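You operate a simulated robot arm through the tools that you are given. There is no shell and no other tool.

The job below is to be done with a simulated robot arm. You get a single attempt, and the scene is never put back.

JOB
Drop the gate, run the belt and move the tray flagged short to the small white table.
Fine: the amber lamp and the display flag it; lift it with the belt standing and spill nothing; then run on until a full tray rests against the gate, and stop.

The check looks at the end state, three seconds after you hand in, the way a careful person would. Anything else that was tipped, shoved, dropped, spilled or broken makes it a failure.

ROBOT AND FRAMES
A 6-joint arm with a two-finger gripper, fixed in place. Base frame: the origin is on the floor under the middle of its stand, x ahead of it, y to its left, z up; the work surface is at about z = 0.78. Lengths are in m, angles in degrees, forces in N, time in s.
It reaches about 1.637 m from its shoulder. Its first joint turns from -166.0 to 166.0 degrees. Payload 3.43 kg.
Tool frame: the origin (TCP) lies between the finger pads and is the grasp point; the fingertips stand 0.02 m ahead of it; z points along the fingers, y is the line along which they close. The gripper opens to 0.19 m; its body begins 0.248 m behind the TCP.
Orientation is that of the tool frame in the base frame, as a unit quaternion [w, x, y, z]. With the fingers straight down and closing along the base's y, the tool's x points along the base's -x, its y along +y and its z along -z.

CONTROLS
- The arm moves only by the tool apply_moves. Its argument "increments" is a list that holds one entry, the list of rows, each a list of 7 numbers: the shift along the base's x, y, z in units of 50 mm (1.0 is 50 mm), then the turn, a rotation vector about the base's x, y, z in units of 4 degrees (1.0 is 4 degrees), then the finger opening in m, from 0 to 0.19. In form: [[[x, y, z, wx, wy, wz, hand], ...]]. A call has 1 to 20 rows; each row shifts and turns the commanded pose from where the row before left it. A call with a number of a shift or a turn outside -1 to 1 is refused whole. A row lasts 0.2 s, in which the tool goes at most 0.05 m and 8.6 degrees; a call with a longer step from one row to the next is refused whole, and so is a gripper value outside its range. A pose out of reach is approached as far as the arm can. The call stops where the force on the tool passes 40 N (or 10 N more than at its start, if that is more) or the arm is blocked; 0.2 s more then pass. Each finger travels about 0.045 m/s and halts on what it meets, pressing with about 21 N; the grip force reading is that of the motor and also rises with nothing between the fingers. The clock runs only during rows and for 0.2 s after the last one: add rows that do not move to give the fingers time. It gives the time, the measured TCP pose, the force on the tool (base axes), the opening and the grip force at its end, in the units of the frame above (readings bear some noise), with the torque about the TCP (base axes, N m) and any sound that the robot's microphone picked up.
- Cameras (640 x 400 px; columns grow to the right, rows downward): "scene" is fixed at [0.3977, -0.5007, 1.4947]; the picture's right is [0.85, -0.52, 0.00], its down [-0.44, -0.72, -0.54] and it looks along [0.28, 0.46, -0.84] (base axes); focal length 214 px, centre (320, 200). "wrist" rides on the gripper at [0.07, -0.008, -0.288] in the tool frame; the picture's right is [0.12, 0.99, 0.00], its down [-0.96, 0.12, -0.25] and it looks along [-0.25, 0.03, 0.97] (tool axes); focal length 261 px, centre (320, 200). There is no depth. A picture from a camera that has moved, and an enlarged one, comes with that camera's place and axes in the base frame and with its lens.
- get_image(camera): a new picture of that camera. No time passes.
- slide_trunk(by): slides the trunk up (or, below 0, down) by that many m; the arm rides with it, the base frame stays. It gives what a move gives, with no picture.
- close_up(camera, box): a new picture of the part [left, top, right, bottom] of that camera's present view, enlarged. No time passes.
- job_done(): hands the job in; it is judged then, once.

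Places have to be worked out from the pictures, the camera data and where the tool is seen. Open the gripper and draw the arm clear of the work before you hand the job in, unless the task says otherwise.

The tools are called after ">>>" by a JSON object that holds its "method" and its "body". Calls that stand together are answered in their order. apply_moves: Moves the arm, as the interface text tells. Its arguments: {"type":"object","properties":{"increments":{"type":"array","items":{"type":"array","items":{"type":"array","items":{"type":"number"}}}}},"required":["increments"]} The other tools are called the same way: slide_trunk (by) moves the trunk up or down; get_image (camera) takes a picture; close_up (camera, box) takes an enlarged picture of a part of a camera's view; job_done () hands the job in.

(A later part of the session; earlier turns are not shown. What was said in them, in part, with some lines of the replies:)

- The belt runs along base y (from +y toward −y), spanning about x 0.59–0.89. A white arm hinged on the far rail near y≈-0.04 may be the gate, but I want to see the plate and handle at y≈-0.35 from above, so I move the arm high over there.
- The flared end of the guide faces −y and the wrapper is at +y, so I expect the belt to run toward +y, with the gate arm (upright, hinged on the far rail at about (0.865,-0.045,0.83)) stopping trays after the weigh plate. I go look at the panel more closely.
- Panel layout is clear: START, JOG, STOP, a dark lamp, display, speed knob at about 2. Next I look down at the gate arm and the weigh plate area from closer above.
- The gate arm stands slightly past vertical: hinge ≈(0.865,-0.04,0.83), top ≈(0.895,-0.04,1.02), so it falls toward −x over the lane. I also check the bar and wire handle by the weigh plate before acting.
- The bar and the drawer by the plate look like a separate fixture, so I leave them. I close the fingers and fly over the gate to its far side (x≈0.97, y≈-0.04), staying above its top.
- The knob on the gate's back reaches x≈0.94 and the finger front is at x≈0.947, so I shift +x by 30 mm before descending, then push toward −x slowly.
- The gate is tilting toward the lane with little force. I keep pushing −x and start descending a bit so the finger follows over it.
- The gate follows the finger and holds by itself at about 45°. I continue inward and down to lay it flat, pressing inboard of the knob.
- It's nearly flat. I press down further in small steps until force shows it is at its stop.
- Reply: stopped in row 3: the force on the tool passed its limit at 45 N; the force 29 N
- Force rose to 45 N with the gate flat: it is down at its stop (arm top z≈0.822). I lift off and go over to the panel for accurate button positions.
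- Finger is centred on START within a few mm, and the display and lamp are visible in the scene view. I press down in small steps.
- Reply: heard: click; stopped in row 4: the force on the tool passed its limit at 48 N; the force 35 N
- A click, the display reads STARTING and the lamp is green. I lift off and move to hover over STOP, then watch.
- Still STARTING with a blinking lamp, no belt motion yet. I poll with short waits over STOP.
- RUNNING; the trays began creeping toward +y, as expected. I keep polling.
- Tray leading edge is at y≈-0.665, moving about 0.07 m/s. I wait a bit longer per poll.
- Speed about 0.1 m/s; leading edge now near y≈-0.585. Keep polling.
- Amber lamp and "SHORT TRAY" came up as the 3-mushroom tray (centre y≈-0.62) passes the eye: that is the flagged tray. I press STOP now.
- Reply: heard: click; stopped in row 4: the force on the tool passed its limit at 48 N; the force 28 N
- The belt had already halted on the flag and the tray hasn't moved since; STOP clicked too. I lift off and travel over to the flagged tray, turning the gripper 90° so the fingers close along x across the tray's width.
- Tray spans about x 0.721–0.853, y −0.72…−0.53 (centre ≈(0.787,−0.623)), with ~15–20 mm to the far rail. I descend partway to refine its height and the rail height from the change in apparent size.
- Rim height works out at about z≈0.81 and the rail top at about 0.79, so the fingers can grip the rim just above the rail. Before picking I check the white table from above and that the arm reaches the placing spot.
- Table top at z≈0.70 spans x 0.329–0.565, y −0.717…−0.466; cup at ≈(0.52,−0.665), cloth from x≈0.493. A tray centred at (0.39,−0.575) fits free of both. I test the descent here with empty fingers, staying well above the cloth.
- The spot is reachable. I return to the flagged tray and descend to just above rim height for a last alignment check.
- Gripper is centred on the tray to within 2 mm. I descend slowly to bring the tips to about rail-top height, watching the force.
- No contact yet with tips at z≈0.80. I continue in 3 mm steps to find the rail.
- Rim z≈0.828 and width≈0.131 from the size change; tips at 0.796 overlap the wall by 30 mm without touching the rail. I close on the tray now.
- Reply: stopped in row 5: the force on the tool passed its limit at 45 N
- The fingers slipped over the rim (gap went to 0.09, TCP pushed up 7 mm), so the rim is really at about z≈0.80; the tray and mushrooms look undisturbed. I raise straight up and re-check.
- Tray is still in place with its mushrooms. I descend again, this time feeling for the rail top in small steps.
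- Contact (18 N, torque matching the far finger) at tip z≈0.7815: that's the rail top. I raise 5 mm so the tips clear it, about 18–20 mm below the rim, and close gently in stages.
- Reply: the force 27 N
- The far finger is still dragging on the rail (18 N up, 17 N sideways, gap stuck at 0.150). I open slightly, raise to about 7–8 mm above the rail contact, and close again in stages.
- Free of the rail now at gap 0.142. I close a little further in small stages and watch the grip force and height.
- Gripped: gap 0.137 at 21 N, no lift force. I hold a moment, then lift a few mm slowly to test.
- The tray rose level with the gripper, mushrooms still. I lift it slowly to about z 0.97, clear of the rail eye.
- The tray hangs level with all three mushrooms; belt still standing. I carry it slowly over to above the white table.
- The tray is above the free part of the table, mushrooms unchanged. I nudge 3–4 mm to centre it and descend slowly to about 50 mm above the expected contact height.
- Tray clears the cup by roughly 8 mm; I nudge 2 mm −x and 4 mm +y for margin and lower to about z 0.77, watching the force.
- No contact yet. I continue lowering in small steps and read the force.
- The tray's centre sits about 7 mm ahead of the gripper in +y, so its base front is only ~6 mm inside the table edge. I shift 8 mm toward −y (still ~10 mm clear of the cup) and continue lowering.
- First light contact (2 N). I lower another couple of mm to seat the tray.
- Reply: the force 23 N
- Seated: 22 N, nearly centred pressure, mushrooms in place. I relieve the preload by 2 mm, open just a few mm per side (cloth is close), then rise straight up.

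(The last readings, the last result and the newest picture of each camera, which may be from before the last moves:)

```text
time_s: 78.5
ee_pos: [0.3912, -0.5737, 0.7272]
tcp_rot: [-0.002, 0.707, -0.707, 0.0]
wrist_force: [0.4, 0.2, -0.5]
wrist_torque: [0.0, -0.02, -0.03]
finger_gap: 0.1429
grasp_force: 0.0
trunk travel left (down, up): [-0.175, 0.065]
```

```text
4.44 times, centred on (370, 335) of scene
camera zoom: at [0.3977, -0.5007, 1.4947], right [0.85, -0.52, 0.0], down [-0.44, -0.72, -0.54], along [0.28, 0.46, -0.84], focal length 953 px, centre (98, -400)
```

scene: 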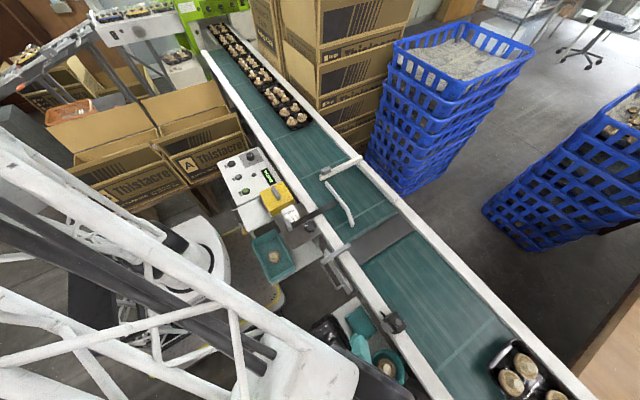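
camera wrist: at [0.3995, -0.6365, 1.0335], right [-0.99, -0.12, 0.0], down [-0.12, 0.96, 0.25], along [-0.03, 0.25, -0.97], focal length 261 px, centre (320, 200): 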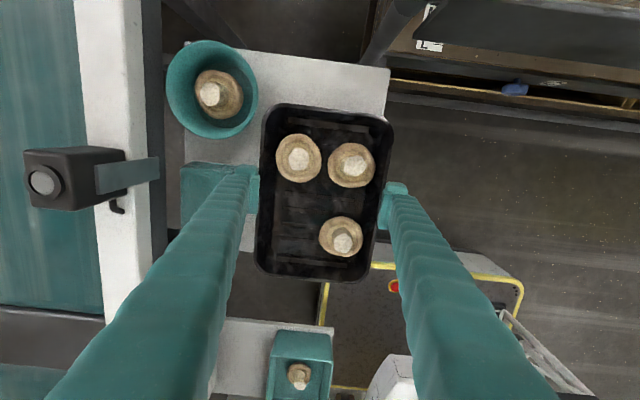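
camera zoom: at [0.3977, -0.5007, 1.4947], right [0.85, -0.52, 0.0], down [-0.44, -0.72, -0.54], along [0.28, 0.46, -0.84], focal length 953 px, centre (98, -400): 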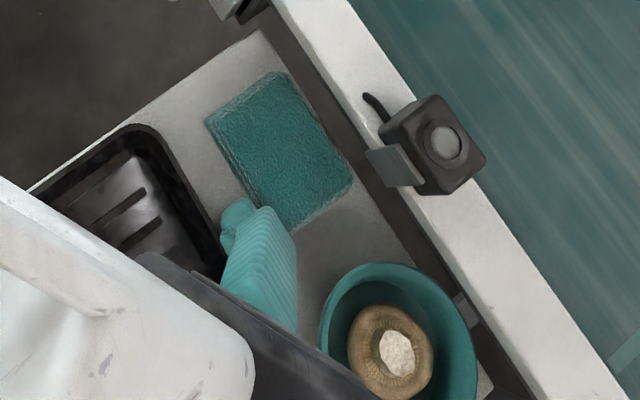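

Tray stands free on the table and the cloth is unmoved. I rise straight up, slowly at first.

>>> {"method": "apply_moves", "body": {"increments": [[[0, 0, 0.1, 0, 0, 0, 0.143], [0, 0, 0.2, 0, 0, 0, 0.143], [0, 0, 0.4, 0, 0, 0, 0.143], [0, 0, 0.8, 0, 0, 0, 0.143], [0, 0, 0.9, 0, 0, 0, 0.143], [0, 0, 0.9, 0, 0, 0, 0.143], [0, 0, 0.9, 0, 0, 0, 0.143], [0, 0, 0.9, 0, 0, 0, 0.143]]]}}

>>> {"method": "get_image", "body": {"camera": "wrist"}}

>>> {"method": "get_image", "body": {"camera": "scene"}}

>>> {"method": "close_up", "body": {"camera": "scene", "box": [190, 110, 310, 210]}}

```text
time_s: 80.3
ee_pos: [0.3907, -0.5734, 0.9826]
tcp_rot: [-0.002, 0.707, -0.707, -0.001]
wrist_force: [0.7, -1.0, -0.3]
wrist_torque: [0.06, 0.02, 0.0]
finger_gap: 0.143
grasp_force: 0.1
trunk travel left (down, up): [-0.175, 0.065]
```

```text
taken
camera wrist: at [0.399, -0.6434, 1.2691], right [-0.99, -0.12, 0.0], down [-0.12, 0.96, 0.25], along [-0.03, 0.25, -0.97], focal length 261 px, centre (320, 200)
```

wrist: 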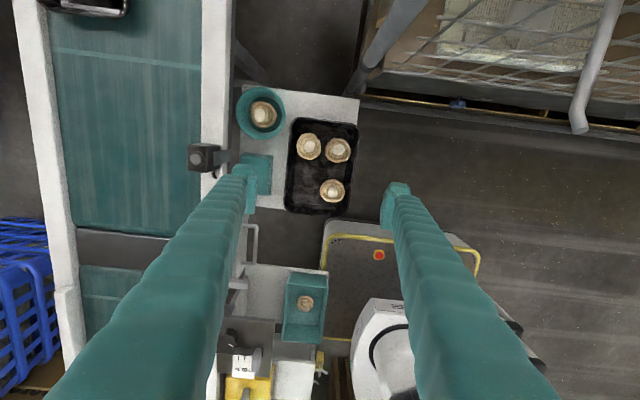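

```text
taken
```

scene: 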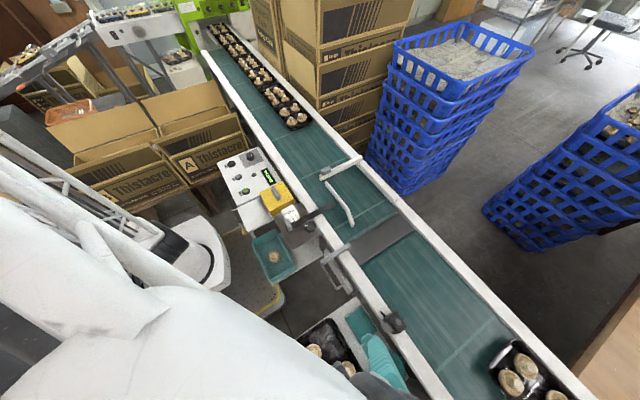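

```text
4.00 times, centred on (250, 160) of scene
camera zoom: at [0.3977, -0.5007, 1.4947], right [0.85, -0.52, 0.0], down [-0.44, -0.72, -0.54], along [0.28, 0.46, -0.84], focal length 858 px, centre (600, 360)
```

zoom: 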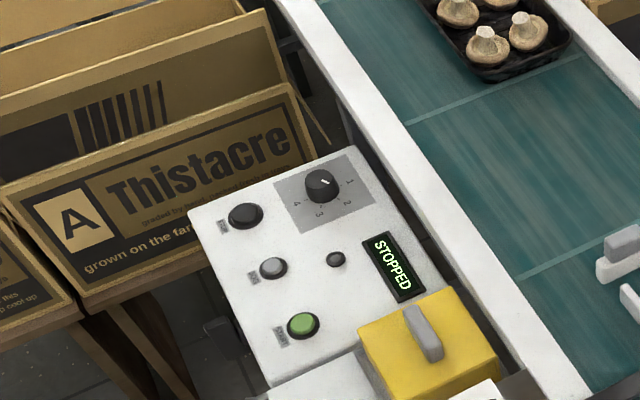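

Display reads STOPPED; the short tray rests on the white table. I check its placement closely before going on.

>>> {"method": "close_up", "body": {"camera": "wrist", "box": [220, 70, 400, 230]}}

```text
2.50 times, centred on (310, 150) of wrist
camera zoom: at [0.399, -0.6434, 1.2691], right [-0.99, -0.12, 0.0], down [-0.12, 0.96, 0.25], along [-0.03, 0.25, -0.97], focal length 652 px, centre (345, 325)
```

zoom: 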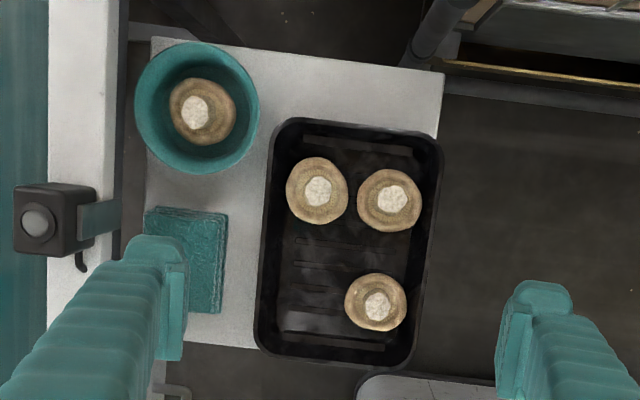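

The tray stands on the table (rim slightly flush with the edge, base fully supported), clear of cup and cloth. I return to START, turning the gripper back and closing the fingers.

>>> {"method": "apply_moves", "body": {"increments": [[[0.2, 0.62, 0, 0, 0, -1, 0.12], [0.2, 0.62, 0, 0, 0, -1, 0.08], [0.2, 0.62, 0, 0, 0, -1, 0.04], [0.2, 0.62, 0, 0, 0, -1, 0.0], [0.2, 0.62, 0, 0, 0, -1, 0.0], [0.2, 0.62, 0, 0, 0, -1, 0.0], [0.2, 0.62, 0, 0, 0, -1, 0.0], [0.2, 0.62, 0, 0, 0, -1, 0.0], [0.2, 0.62, 0, 0, 0, -1, 0.0], [0.2, 0.62, 0, 0, 0, -1, 0.0], [0.2, 0.62, 0, 0, 0, -1, 0.0], [0.2, 0.62, 0, 0, 0, -1, 0.0]]]}}

>>> {"method": "apply_moves", "body": {"increments": [[[-0.184, 0.613, 0, 0, 0, -0.9545, 0], [-0.184, 0.613, 0, 0, 0, -0.9545, 0], [-0.184, 0.613, 0, 0, 0, -0.9545, 0], [-0.184, 0.613, 0, 0, 0, -0.9545, 0], [-0.184, 0.613, 0, 0, 0, -0.9545, 0], [-0.184, 0.613, 0, 0, 0, -0.9545, 0], [-0.184, 0.613, 0, 0, 0, -0.9545, 0], [-0.184, 0.613, -0.3, 0, 0, -0.9545, 0], [-0.184, 0.613, -0.3, 0, 0, -0.9545, 0], [-0.184, 0.613, -0.3, 0, 0, -0.9545, 0], [-0.184, 0.613, -0.3, 0, 0, -0.9545, 0], [0, 0, 0, 0, 0, 0, 0]]]}}

>>> {"method": "get_image", "body": {"camera": "scene"}}

>>> {"method": "get_image", "body": {"camera": "wrist"}}

```text
time_s: 82.9
ee_pos: [0.512, -0.2022, 0.9839]
tcp_rot: [0.001, -0.358, 0.934, -0.001]
wrist_force: [0.8, -1.4, 0.2]
wrist_torque: [0.08, -0.07, 0.01]
finger_gap: 0.0004
grasp_force: 21.4
trunk travel left (down, up): [-0.175, 0.065]
```

```text
time_s: 85.5
ee_pos: [0.4096, 0.1328, 0.9212]
tcp_rot: [0.001, -0.001, 1.0, -0.001]
wrist_force: [-0.3, 0.4, 0.0]
wrist_torque: [0.03, 0.04, 0.0]
finger_gap: 0.0001
grasp_force: 21.2
trunk travel left (down, up): [-0.175, 0.065]
```

```text
taken
```

scene: 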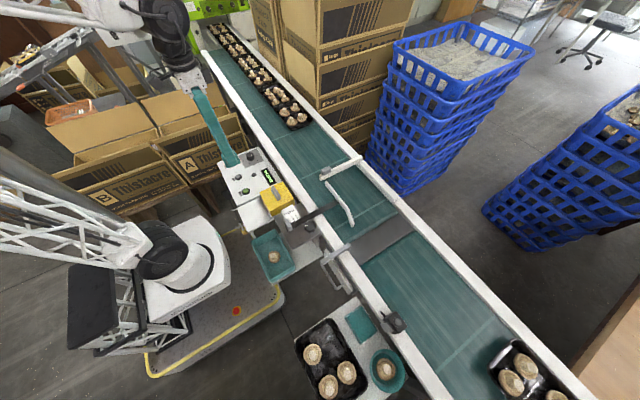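

```text
taken
camera wrist: at [0.339, 0.127, 1.2089], right [-0.12, 0.99, 0.0], down [0.96, 0.12, 0.25], along [0.25, 0.03, -0.97], focal length 261 px, centre (320, 200)
```

wrist: 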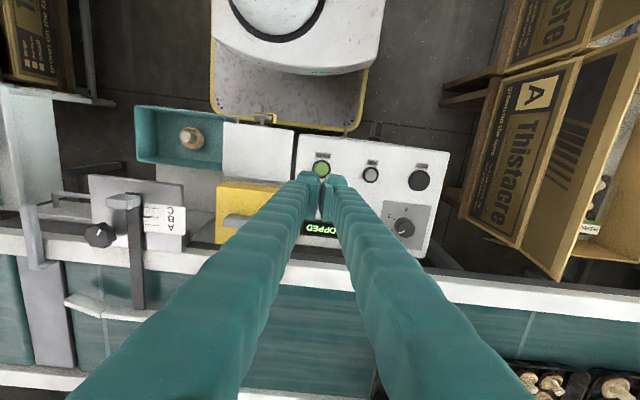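

The tray with three mushrooms shows on the table. I go down to START and press it as before.

>>> {"method": "apply_moves", "body": {"increments": [[[0, 0.08, -0.9, 0, 0, 0, 0], [0, 0, -0.9, 0, 0, 0, 0], [0, 0, -0.9, 0, 0, 0, 0], [0, 0, -0.8, 0, 0, 0, 0], [0, 0, -0.1, 0, 0, 0, 0], [0, 0, -0.08, 0, 0, 0, 0], [0, 0, -0.06, 0, 0, 0, 0], [0, 0, -0.06, 0, 0, 0, 0]]]}}

>>> {"method": "close_up", "body": {"camera": "scene", "box": [190, 110, 310, 210]}}

```text
time_s: 87.3
ee_pos: [0.4091, 0.1397, 0.7307]
tcp_rot: [0.001, 0.001, 1.0, -0.002]
wrist_force: [-0.7, -3.1, 10.6]
wrist_torque: [-0.07, 0.06, 0.01]
finger_gap: 0.0061
grasp_force: 33.9
trunk travel left (down, up): [-0.175, 0.065]
heard: click
```

```text
4.00 times, centred on (250, 160) of scene
camera zoom: at [0.3977, -0.5007, 1.4947], right [0.85, -0.52, 0.0], down [-0.44, -0.72, -0.54], along [0.28, 0.46, -0.84], focal length 858 px, centre (600, 360)
```

zoom: 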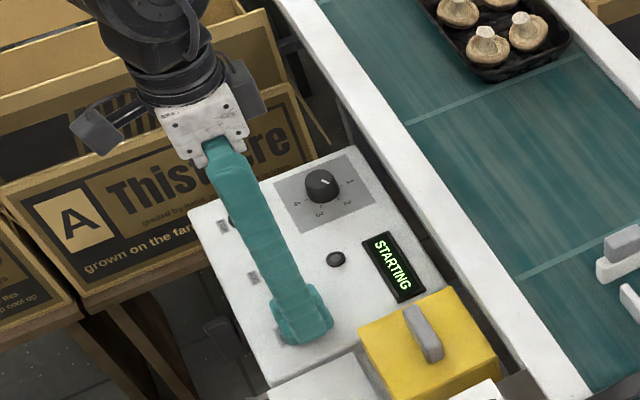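

STARTING again. I lift off and hover over STOP, as before.

>>> {"method": "apply_moves", "body": {"increments": [[[0, 0, 0.7, 0, 0, 0, 0], [0, 0.95, 0, 0, 0, 0, 0], [0, 0.95, 0, 0, 0, 0, 0], [0, 0.95, 0, 0, 0, 0, 0], [0, 0.95, 0, 0, 0, 0, 0], [0, 0, -0.28, 0, 0, 0, 0]]]}}

>>> {"method": "get_image", "body": {"camera": "scene"}}

>>> {"method": "close_up", "body": {"camera": "scene", "box": [190, 110, 310, 210]}}

```text
time_s: 88.7
ee_pos: [0.4082, 0.3283, 0.7534]
tcp_rot: [0.001, 0.0, 1.0, -0.001]
wrist_force: [0.1, -0.7, 0.3]
wrist_torque: [0.09, -0.01, -0.06]
finger_gap: 0.0003
grasp_force: 34.6
trunk travel left (down, up): [-0.175, 0.065]
```

```text
taken
```

scene: 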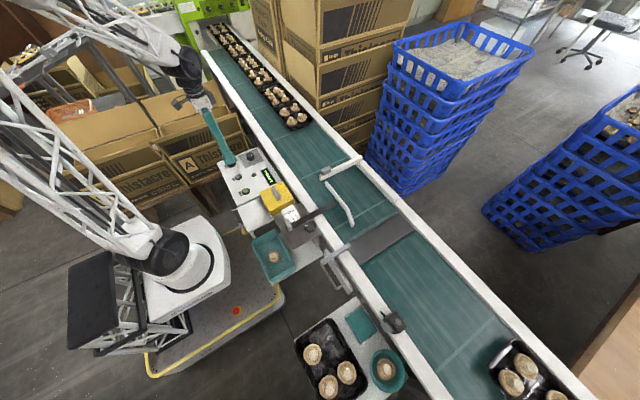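

```text
4.00 times, centred on (250, 160) of scene
camera zoom: at [0.3977, -0.5007, 1.4947], right [0.85, -0.52, 0.0], down [-0.44, -0.72, -0.54], along [0.28, 0.46, -0.84], focal length 858 px, centre (600, 360)
```

zoom: 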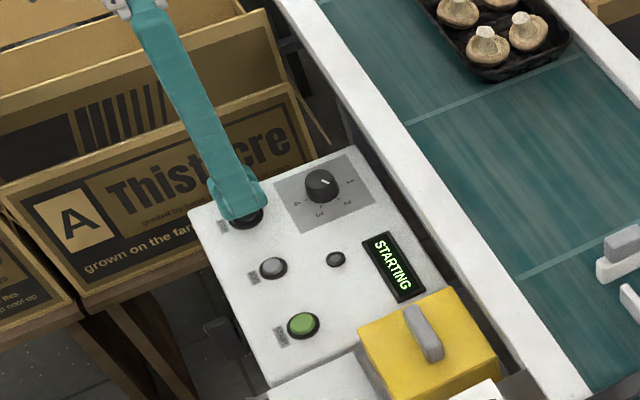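

>>> {"method": "apply_moves", "body": {"increments": [[[0, 0, 0, 0, 0, 0, 0], [0, 0, 0, 0, 0, 0, 0], [0, 0, 0, 0, 0, 0, 0], [0, 0, 0, 0, 0, 0, 0], [0, 0, 0, 0, 0, 0, 0]]]}}

>>> {"method": "get_image", "body": {"camera": "scene"}}

>>> {"method": "close_up", "body": {"camera": "scene", "box": [190, 110, 310, 210]}}

```text
time_s: 89.9
ee_pos: [0.4081, 0.3285, 0.7527]
tcp_rot: [0.001, 0.0, 1.0, -0.002]
wrist_force: [0.0, -0.8, -0.7]
wrist_torque: [0.03, -0.05, 0.01]
finger_gap: 0.0002
grasp_force: 34.4
trunk travel left (down, up): [-0.175, 0.065]
```

```text
taken
```

scene: 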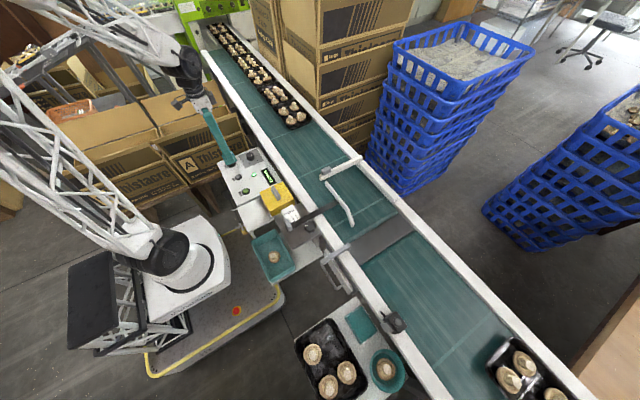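

```text
4.00 times, centred on (250, 160) of scene
camera zoom: at [0.3977, -0.5007, 1.4947], right [0.85, -0.52, 0.0], down [-0.44, -0.72, -0.54], along [0.28, 0.46, -0.84], focal length 858 px, centre (600, 360)
```

zoom: 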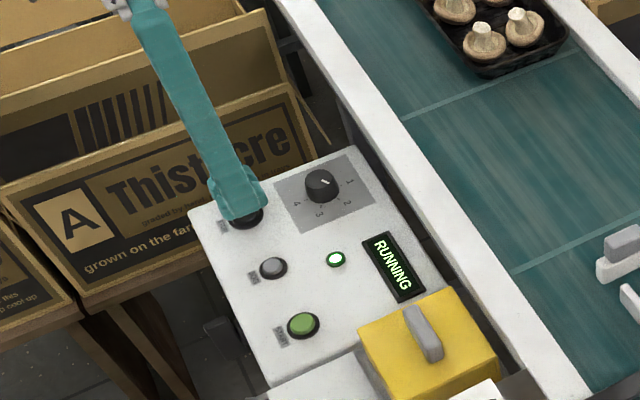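

RUNNING; next tray is advancing. I wait and watch whether it gets flagged at the eye.

>>> {"method": "apply_moves", "body": {"increments": [[[0, 0, 0, 0, 0, 0, 0], [0, 0, 0, 0, 0, 0, 0], [0, 0, 0, 0, 0, 0, 0], [0, 0, 0, 0, 0, 0, 0], [0, 0, 0, 0, 0, 0, 0], [0, 0, 0, 0, 0, 0, 0], [0, 0, 0, 0, 0, 0, 0]]]}}

>>> {"method": "get_image", "body": {"camera": "scene"}}

>>> {"method": "close_up", "body": {"camera": "scene", "box": [190, 110, 310, 210]}}

```text
time_s: 91.5
ee_pos: [0.4094, 0.328, 0.7527]
tcp_rot: [0.001, 0.001, 1.0, -0.002]
wrist_force: [0.2, -0.2, 0.0]
wrist_torque: [0.02, 0.0, -0.03]
finger_gap: 0.0
grasp_force: 34.6
trunk travel left (down, up): [-0.175, 0.065]
```

```text
taken
```

scene: 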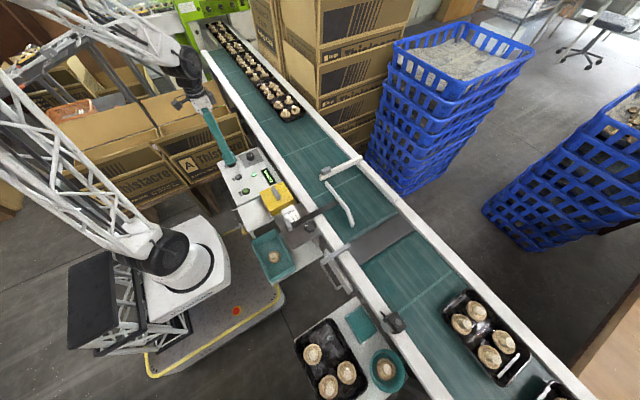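

```text
4.00 times, centred on (250, 160) of scene
camera zoom: at [0.3977, -0.5007, 1.4947], right [0.85, -0.52, 0.0], down [-0.44, -0.72, -0.54], along [0.28, 0.46, -0.84], focal length 858 px, centre (600, 360)
```

zoom: 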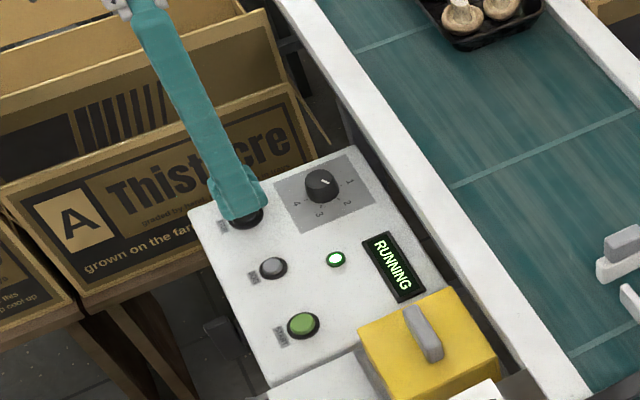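

>>> {"method": "apply_moves", "body": {"increments": [[[0, 0, 0, 0, 0, 0, 0], [0, 0, 0, 0, 0, 0, 0], [0, 0, 0, 0, 0, 0, 0], [0, 0, 0, 0, 0, 0, 0]]]}}

>>> {"method": "get_image", "body": {"camera": "scene"}}

>>> {"method": "close_up", "body": {"camera": "scene", "box": [190, 110, 310, 210]}}

```text
time_s: 92.5
ee_pos: [0.4085, 0.3279, 0.7529]
tcp_rot: [0.0, 0.001, 1.0, -0.002]
wrist_force: [-1.2, 0.5, 0.9]
wrist_torque: [0.0, 0.02, 0.0]
finger_gap: 0.0001
grasp_force: 34.3
trunk travel left (down, up): [-0.175, 0.065]
```

```text
taken
```

scene: 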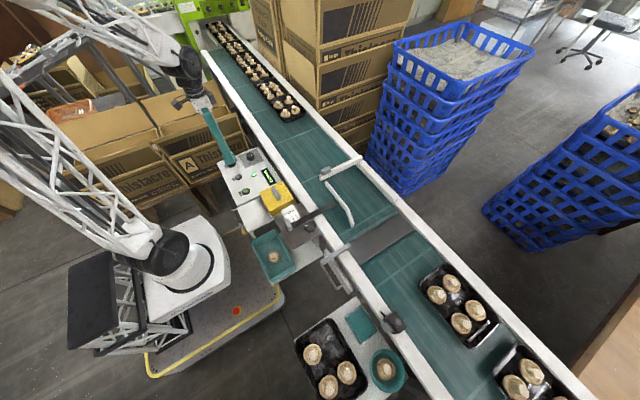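

```text
4.00 times, centred on (250, 160) of scene
camera zoom: at [0.3977, -0.5007, 1.4947], right [0.85, -0.52, 0.0], down [-0.44, -0.72, -0.54], along [0.28, 0.46, -0.84], focal length 858 px, centre (600, 360)
```

zoom: 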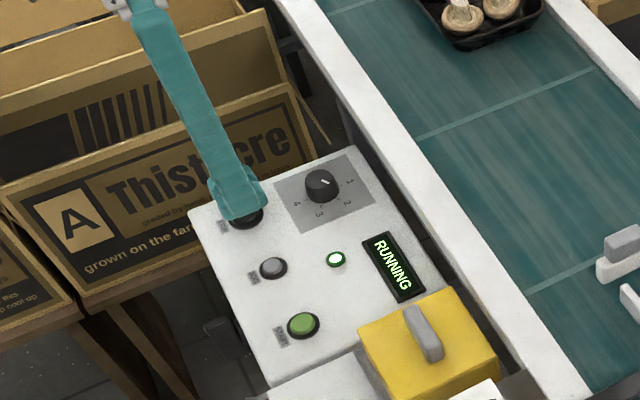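

>>> {"method": "apply_moves", "body": {"increments": [[[0, 0, 0, 0, 0, 0, 0], [0, 0, 0, 0, 0, 0, 0], [0, 0, 0, 0, 0, 0, 0], [0, 0, 0, 0, 0, 0, 0], [0, 0, 0, 0, 0, 0, 0]]]}}

>>> {"method": "get_image", "body": {"camera": "scene"}}

>>> {"method": "close_up", "body": {"camera": "scene", "box": [190, 110, 310, 210]}}

```text
time_s: 93.7
ee_pos: [0.4092, 0.3276, 0.7532]
tcp_rot: [0.001, -0.001, 1.0, -0.001]
wrist_force: [0.8, 0.3, -0.4]
wrist_torque: [-0.04, -0.02, 0.02]
finger_gap: 0.0
grasp_force: 34.5
trunk travel left (down, up): [-0.175, 0.065]
```

```text
taken
```

scene: 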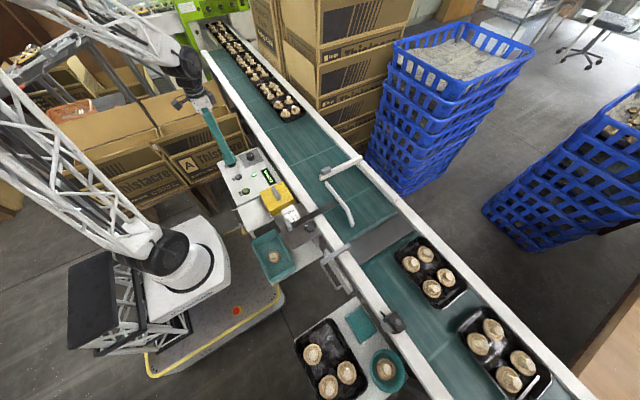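

```text
4.00 times, centred on (250, 160) of scene
camera zoom: at [0.3977, -0.5007, 1.4947], right [0.85, -0.52, 0.0], down [-0.44, -0.72, -0.54], along [0.28, 0.46, -0.84], focal length 858 px, centre (600, 360)
```

zoom: 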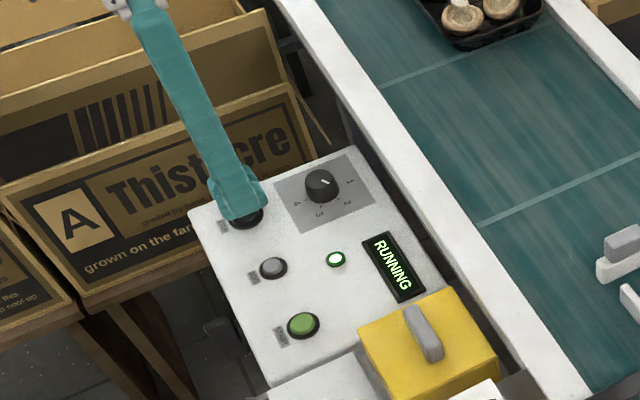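

>>> {"method": "apply_moves", "body": {"increments": [[[0, 0, 0, 0, 0, 0, 0], [0, 0, 0, 0, 0, 0, 0], [0, 0, 0, 0, 0, 0, 0], [0, 0, 0, 0, 0, 0, 0], [0, 0, 0, 0, 0, 0, 0]]]}}

>>> {"method": "get_image", "body": {"camera": "scene"}}

>>> {"method": "close_up", "body": {"camera": "scene", "box": [190, 110, 310, 210]}}

```text
time_s: 94.9
ee_pos: [0.4084, 0.3266, 0.7534]
tcp_rot: [0.001, 0.0, 1.0, -0.002]
wrist_force: [-0.1, 0.1, 0.0]
wrist_torque: [0.05, -0.01, 0.01]
finger_gap: 0.0001
grasp_force: 34.1
trunk travel left (down, up): [-0.175, 0.065]
```

```text
taken
```

scene: 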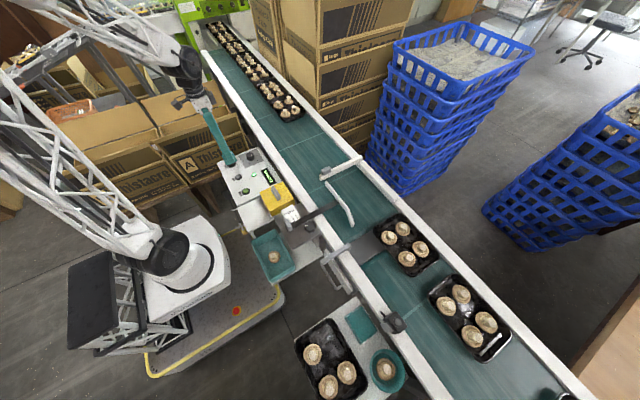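

```text
4.00 times, centred on (250, 160) of scene
camera zoom: at [0.3977, -0.5007, 1.4947], right [0.85, -0.52, 0.0], down [-0.44, -0.72, -0.54], along [0.28, 0.46, -0.84], focal length 858 px, centre (600, 360)
```

zoom: 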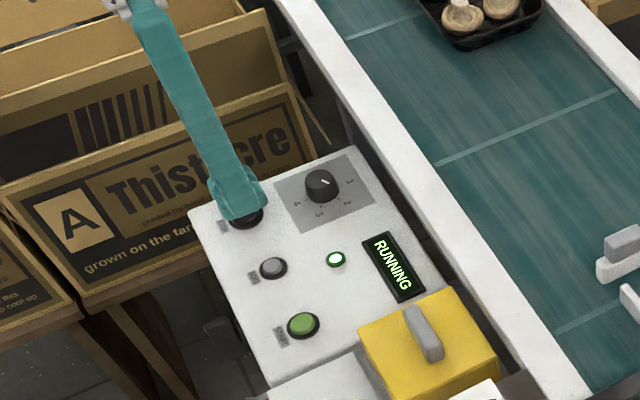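

>>> {"method": "apply_moves", "body": {"increments": [[[0, 0, 0, 0, 0, 0, 0], [0, 0, 0, 0, 0, 0, 0], [0, 0, 0, 0, 0, 0, 0], [0, 0, 0, 0, 0, 0, 0], [0, 0, 0, 0, 0, 0, 0]]]}}

>>> {"method": "get_image", "body": {"camera": "scene"}}

>>> {"method": "close_up", "body": {"camera": "scene", "box": [190, 110, 310, 210]}}

>>> {"method": "close_up", "body": {"camera": "scene", "box": [310, 140, 450, 280]}}

```text
time_s: 96.1
ee_pos: [0.4086, 0.3272, 0.7525]
tcp_rot: [0.002, -0.001, 1.0, -0.002]
wrist_force: [-0.1, 0.1, 0.0]
wrist_torque: [0.03, -0.01, 0.0]
finger_gap: 0.0
grasp_force: 34.6
trunk travel left (down, up): [-0.175, 0.065]
```

```text
taken
```

scene: 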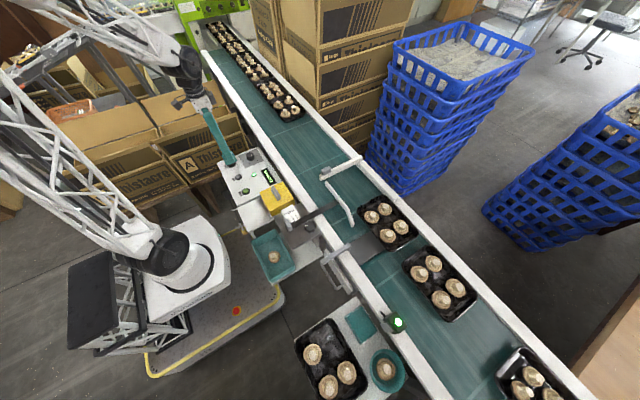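

```text
4.00 times, centred on (250, 160) of scene
camera zoom: at [0.3977, -0.5007, 1.4947], right [0.85, -0.52, 0.0], down [-0.44, -0.72, -0.54], along [0.28, 0.46, -0.84], focal length 858 px, centre (600, 360)
```

zoom: 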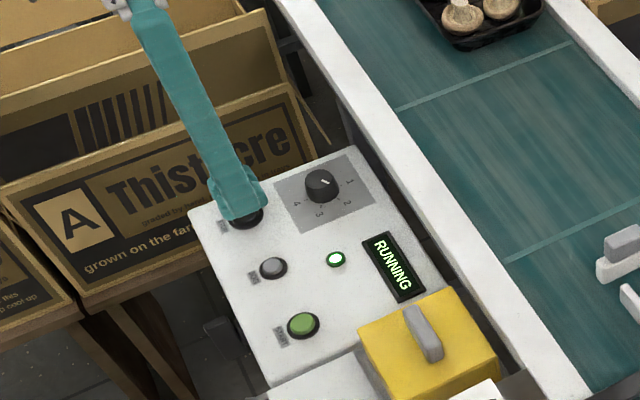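

```text
2.86 times, centred on (380, 210) of scene
camera zoom: at [0.3977, -0.5007, 1.4947], right [0.85, -0.52, 0.0], down [-0.44, -0.72, -0.54], along [0.28, 0.46, -0.84], focal length 613 px, centre (149, 171)
```

zoom: 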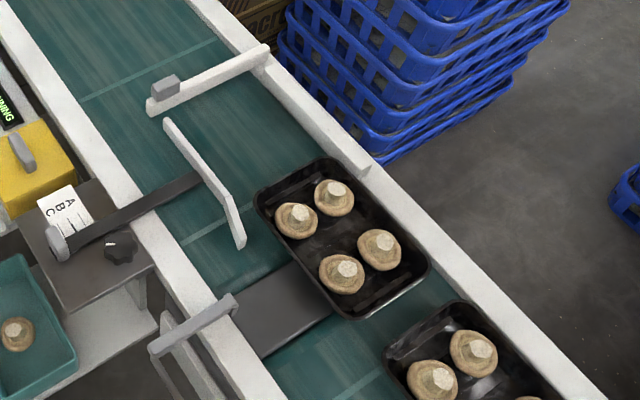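

The eye shows green for the following tray; tray 2 is entering the guide lane. Poll again.

>>> {"method": "apply_moves", "body": {"increments": [[[0, 0, 0, 0, 0, 0, 0], [0, 0, 0, 0, 0, 0, 0], [0, 0, 0, 0, 0, 0, 0]]]}}

>>> {"method": "close_up", "body": {"camera": "scene", "box": [310, 140, 450, 280]}}

>>> {"method": "close_up", "body": {"camera": "scene", "box": [190, 110, 310, 210]}}

```text
time_s: 96.9
ee_pos: [0.4088, 0.3274, 0.7525]
tcp_rot: [0.001, -0.001, 1.0, -0.002]
wrist_force: [0.1, -0.2, -1.5]
wrist_torque: [0.0, 0.03, 0.02]
finger_gap: 0.0001
grasp_force: 34.6
trunk travel left (down, up): [-0.175, 0.065]
```

```text
2.86 times, centred on (380, 210) of scene
camera zoom: at [0.3977, -0.5007, 1.4947], right [0.85, -0.52, 0.0], down [-0.44, -0.72, -0.54], along [0.28, 0.46, -0.84], focal length 613 px, centre (149, 171)
```

zoom: 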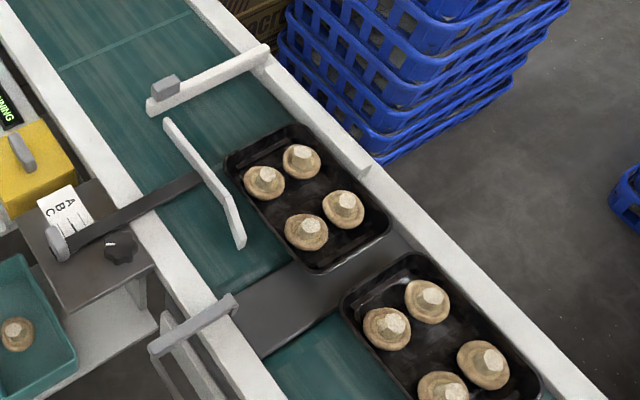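

```text
4.00 times, centred on (250, 160) of scene
camera zoom: at [0.3977, -0.5007, 1.4947], right [0.85, -0.52, 0.0], down [-0.44, -0.72, -0.54], along [0.28, 0.46, -0.84], focal length 858 px, centre (600, 360)
```

zoom: 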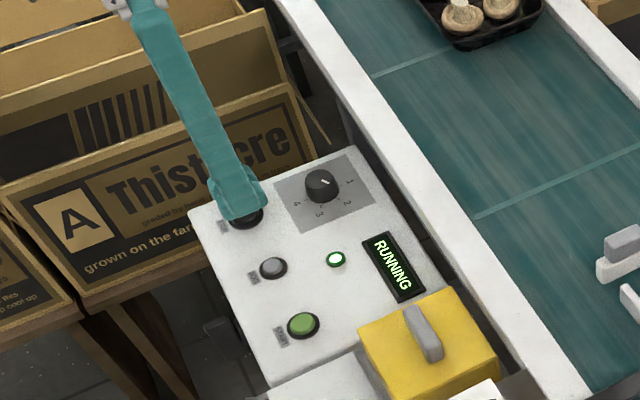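

>>> {"method": "apply_moves", "body": {"increments": [[[0, 0, 0, 0, 0, 0, 0], [0, 0, 0, 0, 0, 0, 0], [0, 0, 0, 0, 0, 0, 0], [0, 0, 0, 0, 0, 0, 0]]]}}

>>> {"method": "close_up", "body": {"camera": "scene", "box": [310, 140, 450, 280]}}

>>> {"method": "close_up", "body": {"camera": "scene", "box": [190, 110, 310, 210]}}

```text
time_s: 97.9
ee_pos: [0.4084, 0.3281, 0.7531]
tcp_rot: [0.001, 0.0, 1.0, -0.001]
wrist_force: [-0.9, 0.3, 0.0]
wrist_torque: [0.01, 0.0, -0.01]
finger_gap: 0.0
grasp_force: 34.0
trunk travel left (down, up): [-0.175, 0.065]
```

```text
2.86 times, centred on (380, 210) of scene
camera zoom: at [0.3977, -0.5007, 1.4947], right [0.85, -0.52, 0.0], down [-0.44, -0.72, -0.54], along [0.28, 0.46, -0.84], focal length 613 px, centre (149, 171)
```

zoom: 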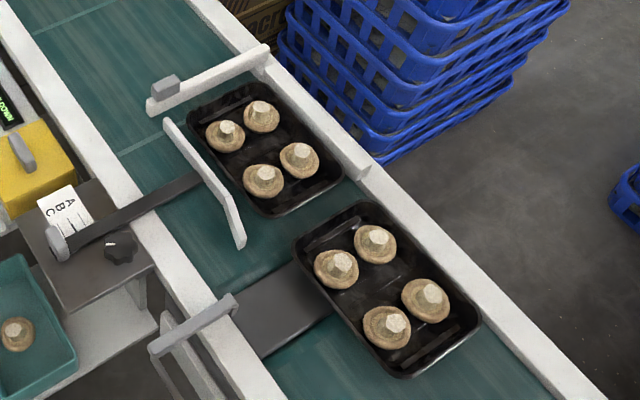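

```text
4.00 times, centred on (250, 160) of scene
camera zoom: at [0.3977, -0.5007, 1.4947], right [0.85, -0.52, 0.0], down [-0.44, -0.72, -0.54], along [0.28, 0.46, -0.84], focal length 858 px, centre (600, 360)
```

zoom: 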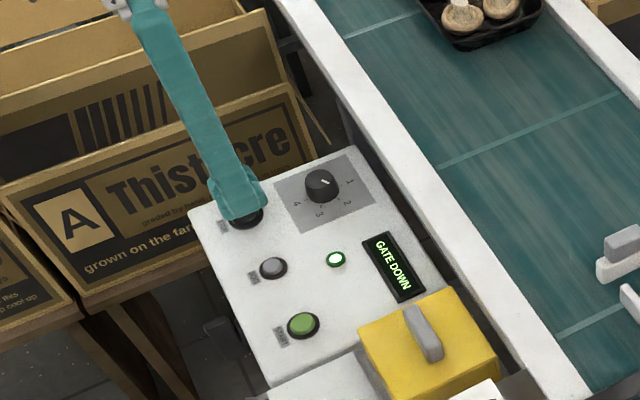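

Display reads GATE DOWN and tray 2's leading edge is within about 1–2 cm of the gate; with press time it will just arrive. I press STOP now.

>>> {"method": "apply_moves", "body": {"increments": [[[0, 0, -0.3, 0, 0, 0, 0], [0, 0, -0.12, 0, 0, 0, 0], [0, 0, -0.06, 0, 0, 0, 0], [0, 0, -0.06, 0, 0, 0, 0], [0, 0, -0.06, 0, 0, 0, 0]]]}}

>>> {"method": "close_up", "body": {"camera": "scene", "box": [310, 140, 450, 280]}}

>>> {"method": "close_up", "body": {"camera": "scene", "box": [190, 110, 310, 210]}}

```text
time_s: 98.9
ee_pos: [0.4097, 0.3289, 0.7288]
tcp_rot: [0.003, 0.001, 1.0, 0.001]
wrist_force: [-8.2, -3.7, 27.0]
wrist_torque: [-0.1, 0.37, -0.22]
finger_gap: 0.0063
grasp_force: 34.6
trunk travel left (down, up): [-0.175, 0.065]
heard: click
stopped in row 5: the force on the tool passed its limit at 49 N (the readings are from after the stop); the commanded pose is now the measured one
```

```text
2.86 times, centred on (380, 210) of scene
camera zoom: at [0.3977, -0.5007, 1.4947], right [0.85, -0.52, 0.0], down [-0.44, -0.72, -0.54], along [0.28, 0.46, -0.84], focal length 613 px, centre (149, 171)
```

zoom: 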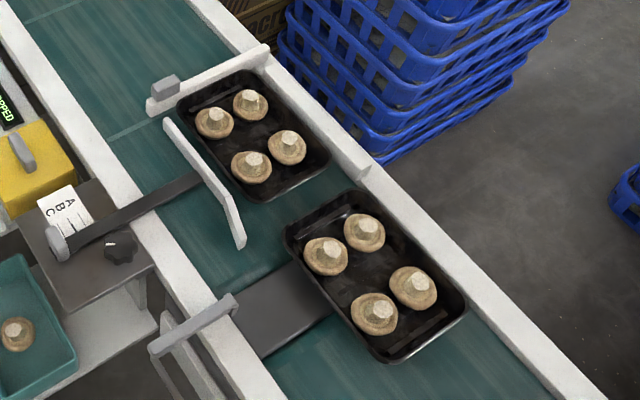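

```text
4.00 times, centred on (250, 160) of scene
camera zoom: at [0.3977, -0.5007, 1.4947], right [0.85, -0.52, 0.0], down [-0.44, -0.72, -0.54], along [0.28, 0.46, -0.84], focal length 858 px, centre (600, 360)
```

zoom: 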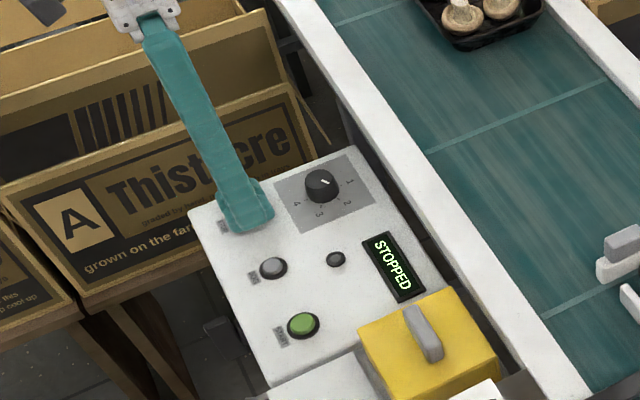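

STOPPED. I need to confirm the tray really rests against the gate, so I lift off and look straight down at the gate from the far side.

>>> {"method": "apply_moves", "body": {"increments": [[[0, 0, 0.9, 0, 0, 0, 0], [0, 0, 0.9, 0, 0, 0, 0], [0, 0, 0.9, 0, 0, 0, 0], [0, 0, 0.9, 0, 0, 0, 0], [0.653, -0.6, 0.16, 0, 0, 0, 0], [0.653, -0.6, 0.16, 0, 0, 0, 0], [0.653, -0.6, 0.16, 0, 0, 0, 0], [0.653, -0.6, 0.16, 0, 0, 0, 0], [0.653, -0.6, 0.16, 0, 0, 0, 0], [0.653, -0.6, 0.16, 0, 0, 0, 0], [0.653, -0.6, 0.16, 0, 0, 0, 0], [0.653, -0.6, 0.16, 0, 0, 0, 0], [0.653, -0.6, 0.16, 0, 0, 0, 0], [0.653, -0.6, 0.16, 0, 0, 0, 0], [0.653, -0.6, 0.16, 0, 0, 0, 0], [0.653, -0.6, 0.16, 0, 0, 0, 0], [0.653, -0.6, 0.16, 0, 0, 0, 0], [0.653, -0.6, 0.16, 0, 0, 0, 0], [0.653, -0.6, 0.16, 0, 0, 0, 0]]]}}

>>> {"method": "get_image", "body": {"camera": "wrist"}}

>>> {"method": "close_up", "body": {"camera": "wrist", "box": [240, 60, 400, 180]}}

>>> {"method": "get_image", "body": {"camera": "scene"}}

```text
time_s: 102.9
ee_pos: [0.8981, -0.1223, 1.0314]
tcp_rot: [0.003, 0.001, 1.0, 0.0]
wrist_force: [-0.9, -0.1, 1.1]
wrist_torque: [-0.1, -0.16, 0.02]
finger_gap: 0.0
grasp_force: 34.5
trunk travel left (down, up): [-0.175, 0.065]
```

```text
taken
camera wrist: at [0.827, -0.1294, 1.3182], right [-0.12, 0.99, 0.0], down [0.96, 0.12, 0.25], along [0.25, 0.03, -0.97], focal length 261 px, centre (320, 200)
```

wrist: 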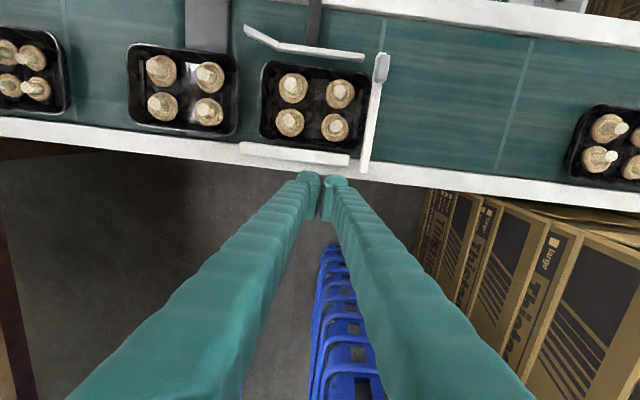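

```text
3.33 times, centred on (320, 120) of wrist
camera zoom: at [0.827, -0.1294, 1.3182], right [-0.12, 0.99, 0.0], down [0.96, 0.12, 0.25], along [0.25, 0.03, -0.97], focal length 869 px, centre (320, 467)
```

zoom: 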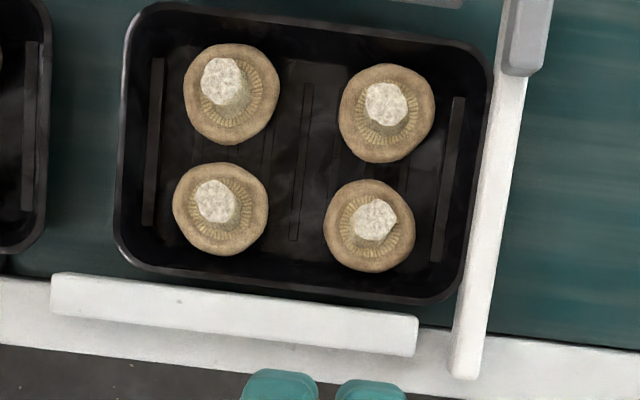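

```text
taken
```

scene: 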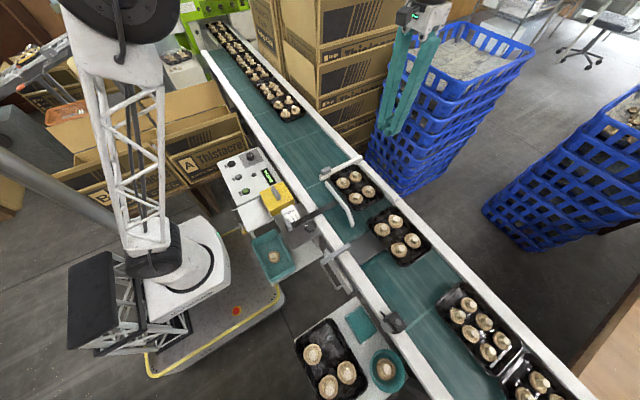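

>>> {"method": "close_up", "body": {"camera": "wrist", "box": [340, 50, 400, 110]}}

>>> {"method": "close_up", "body": {"camera": "wrist", "box": [335, 100, 385, 150]}}

>>> {"method": "close_up", "body": {"camera": "scene", "box": [310, 140, 390, 220]}}

>>> {"method": "close_up", "body": {"camera": "scene", "box": [190, 110, 310, 210]}}

```text
6.67 times, centred on (370, 80) of wrist
camera zoom: at [0.827, -0.1294, 1.3182], right [-0.12, 0.99, 0.0], down [0.96, 0.12, 0.25], along [0.25, 0.03, -0.97], focal length 1738 px, centre (-13, 1000)
```

zoom: 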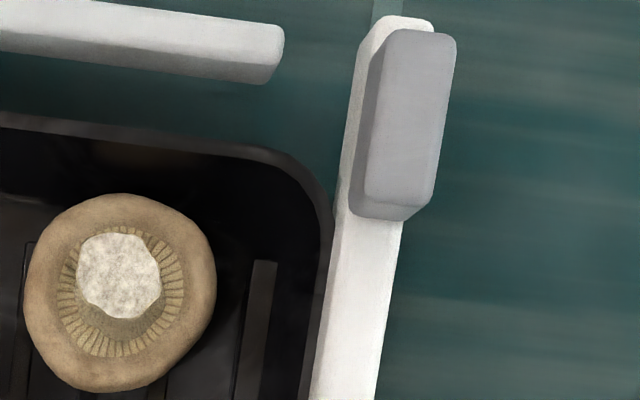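

```text
8.00 times, centred on (360, 125) of wrist
camera zoom: at [0.827, -0.1294, 1.3182], right [-0.12, 0.99, 0.0], down [0.96, 0.12, 0.25], along [0.25, 0.03, -0.97], focal length 2085 px, centre (0, 800)
```

zoom: 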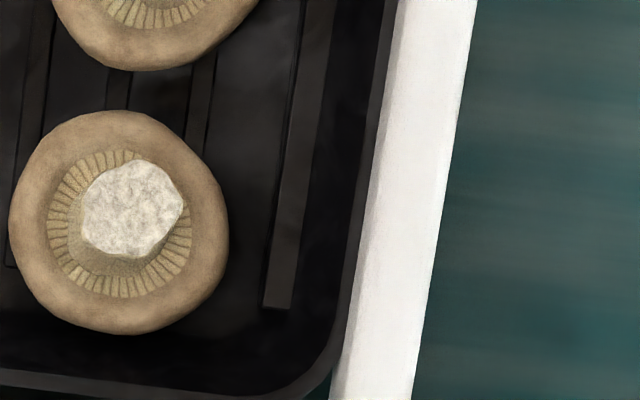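

```text
5.00 times, centred on (350, 180) of scene
camera zoom: at [0.3977, -0.5007, 1.4947], right [0.85, -0.52, 0.0], down [-0.44, -0.72, -0.54], along [0.28, 0.46, -0.84], focal length 1072 px, centre (170, 300)
```

zoom: 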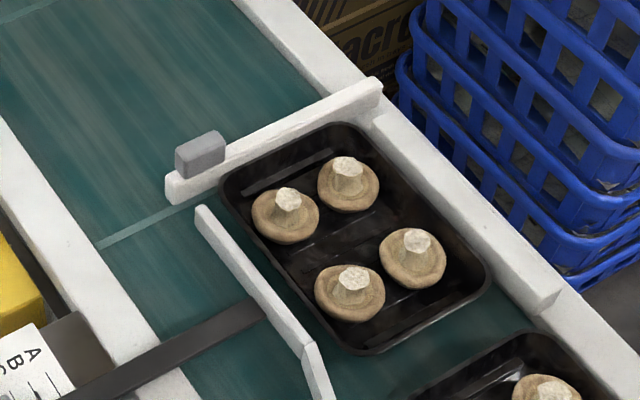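

```text
4.00 times, centred on (250, 160) of scene
camera zoom: at [0.3977, -0.5007, 1.4947], right [0.85, -0.52, 0.0], down [-0.44, -0.72, -0.54], along [0.28, 0.46, -0.84], focal length 858 px, centre (600, 360)
```

zoom: 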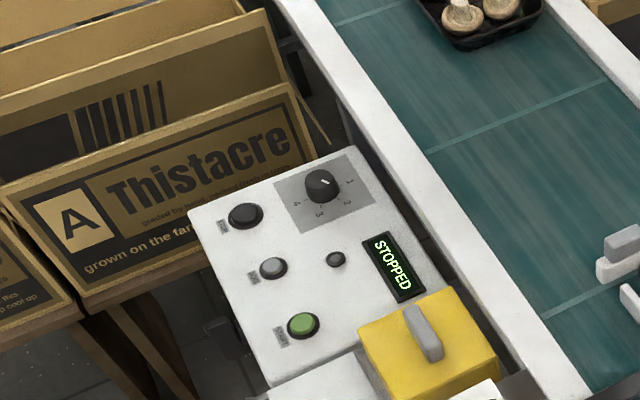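

It appears to abut the gate; I move the camera directly above the contact line to rule out a gap.

>>> {"method": "apply_moves", "body": {"increments": [[[-0.32, 0.515, -0.54, 0, 0, 0, 0], [-0.32, 0.515, -0.54, 0, 0, 0, 0], [-0.32, 0.515, -0.54, 0, 0, 0, 0], [0, 0, 0, 0, 0, 0, 0]]]}}

>>> {"method": "get_image", "body": {"camera": "wrist"}}

>>> {"method": "close_up", "body": {"camera": "wrist", "box": [270, 60, 370, 180]}}

```text
time_s: 103.9
ee_pos: [0.8533, -0.0446, 0.9458]
tcp_rot: [0.001, 0.0, 1.0, -0.001]
wrist_force: [-0.2, 0.4, 0.0]
wrist_torque: [0.0, -0.05, 0.02]
finger_gap: 0.0
grasp_force: 34.4
trunk travel left (down, up): [-0.175, 0.065]
```

```text
taken
camera wrist: at [0.7816, -0.0511, 1.2334], right [-0.12, 0.99, 0.0], down [0.96, 0.12, 0.25], along [0.25, 0.03, -0.97], focal length 261 px, centre (320, 200)
```

wrist: 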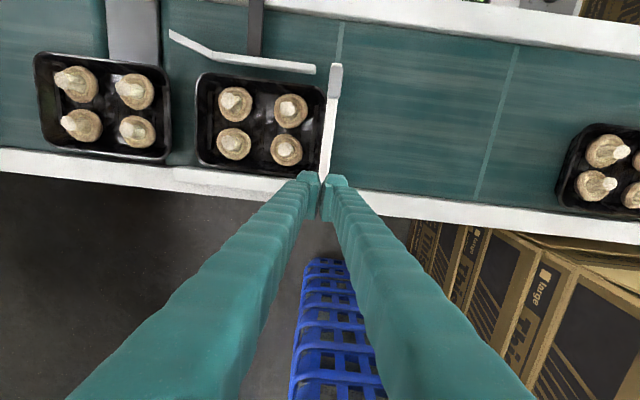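

```text
3.33 times, centred on (320, 120) of wrist
camera zoom: at [0.7816, -0.0511, 1.2334], right [-0.12, 0.99, 0.0], down [0.96, 0.12, 0.25], along [0.25, 0.03, -0.97], focal length 869 px, centre (320, 467)
```

zoom: 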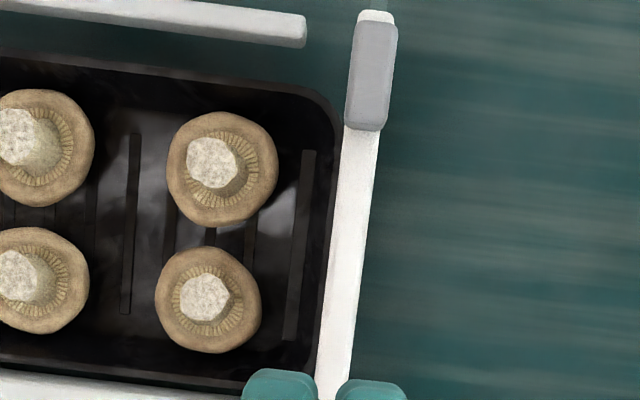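

No gap: the full tray (4 mushrooms, not flagged) rests against the lowered gate and the display reads STOPPED. I raise the arm, open the gripper and draw clear.

>>> {"method": "apply_moves", "body": {"increments": [[[0, 0, 0.9, 0, 0, 0, 0], [0, 0, 0.9, 0, 0, 0, 0], [0, 0, 0.9, 0, 0, 0, 0.03], [0, 0, 0.9, 0, 0, 0, 0.06], [0, 0, 0.9, 0, 0, 0, 0.1], [-0.78, 0.36, 0, 0, 0, 0, 0.14], [-0.78, 0.36, 0, 0, 0, 0, 0.19], [-0.78, 0.36, 0, 0, 0, 0, 0.19], [-0.78, 0.36, 0, 0, 0, 0, 0.19], [-0.78, 0.36, 0, 0, 0, 0, 0.19], [-0.78, 0.36, 0, 0, 0, 0, 0.19], [-0.78, 0.36, 0, 0, 0, 0, 0.19], [-0.78, 0.36, 0, 0, 0, 0, 0.19], [-0.78, 0.36, 0, 0, 0, 0, 0.19], [0, 0, 0, 0, 0, 0, 0.19], [0, 0, 0, 0, 0, 0, 0.19]]]}}

>>> {"method": "get_image", "body": {"camera": "scene"}}

>>> {"method": "close_up", "body": {"camera": "scene", "box": [280, 130, 560, 400]}}

>>> {"method": "close_up", "body": {"camera": "scene", "box": [190, 110, 310, 210]}}

>>> {"method": "close_up", "body": {"camera": "scene", "box": [280, 295, 420, 400]}}

```text
time_s: 107.3
ee_pos: [0.498, 0.1194, 1.1705]
tcp_rot: [0.002, 0.0, 1.0, -0.001]
wrist_force: [-1.0, -0.4, 0.3]
wrist_torque: [0.0, -0.01, -0.02]
finger_gap: 0.1901
grasp_force: 0.0
trunk travel left (down, up): [-0.175, 0.065]
```

```text
taken
```

scene: 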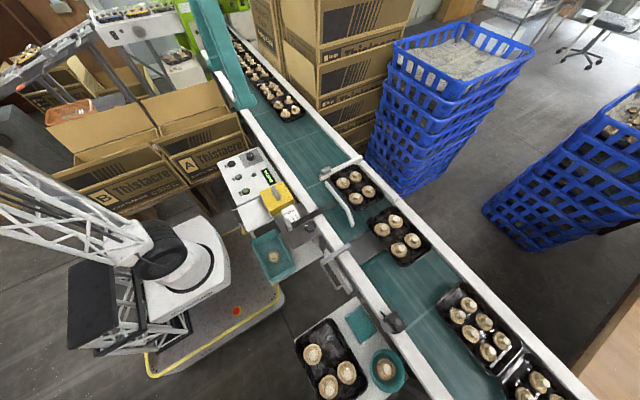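

```text
1.48 times, centred on (420, 265) of scene
camera zoom: at [0.3977, -0.5007, 1.4947], right [0.85, -0.52, 0.0], down [-0.44, -0.72, -0.54], along [0.28, 0.46, -0.84], focal length 318 px, centre (172, 104)
```

zoom: 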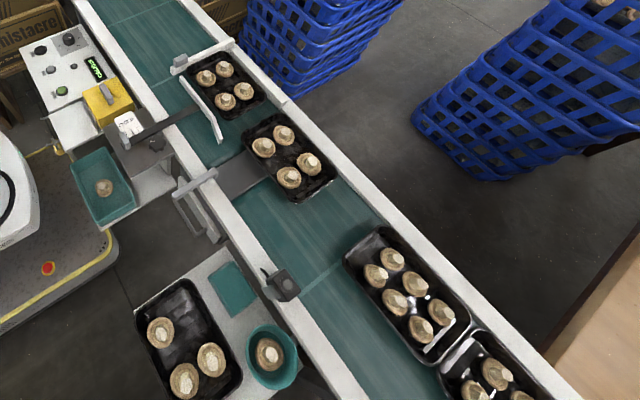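

```text
4.00 times, centred on (250, 160) of scene
camera zoom: at [0.3977, -0.5007, 1.4947], right [0.85, -0.52, 0.0], down [-0.44, -0.72, -0.54], along [0.28, 0.46, -0.84], focal length 858 px, centre (600, 360)
```

zoom: 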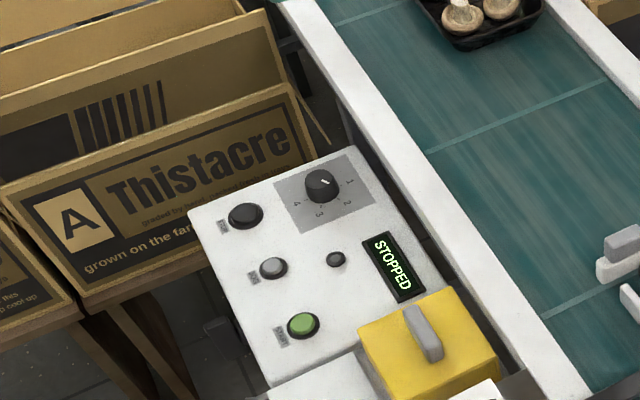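

```text
3.81 times, centred on (350, 348) of scene
camera zoom: at [0.3977, -0.5007, 1.4947], right [0.85, -0.52, 0.0], down [-0.44, -0.72, -0.54], along [0.28, 0.46, -0.84], focal length 817 px, centre (206, -362)
```

zoom: 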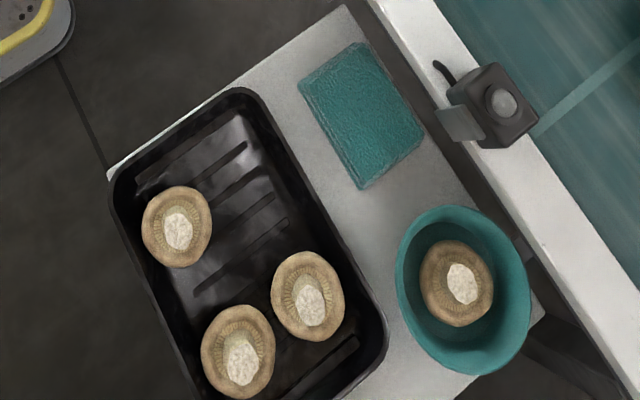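

Final state: gate down with a full tray against it, belt STOPPED, the short tray with its three mushrooms standing on the white table, cup and cloth undisturbed, arm clear with the gripper open. I hand in.

>>> {"method": "job_done", "body": {}}

```text
The job is handed in.
```

The job is done and handed in. The gate is down, the short tray is on the small white table, and a full tray rests against the gate with the belt stopped.

- **Short tray:** The amber lamp and "SHORT TRAY" came up for the tray with three mushrooms. The belt halted itself on the flag, and I pressed STOP as well before lifting. Nothing spilled, and the cup and cloth on the table did not move.
- **Placement:** The tray's rim hangs about 6 mm over the table's edge on the robot's side. I judge its base to be fully on the table.
- **Grip:** My first attempt to grip the tray slipped over its rim. The tray and mushrooms stayed in place, and the second grip held.
- **Full tray:** The next tray, with four mushrooms, was not flagged. Seen from straight above, there is no gap between it and the gate, and the display reads STOPPED.

The gripper is open and the arm is clear of the work.
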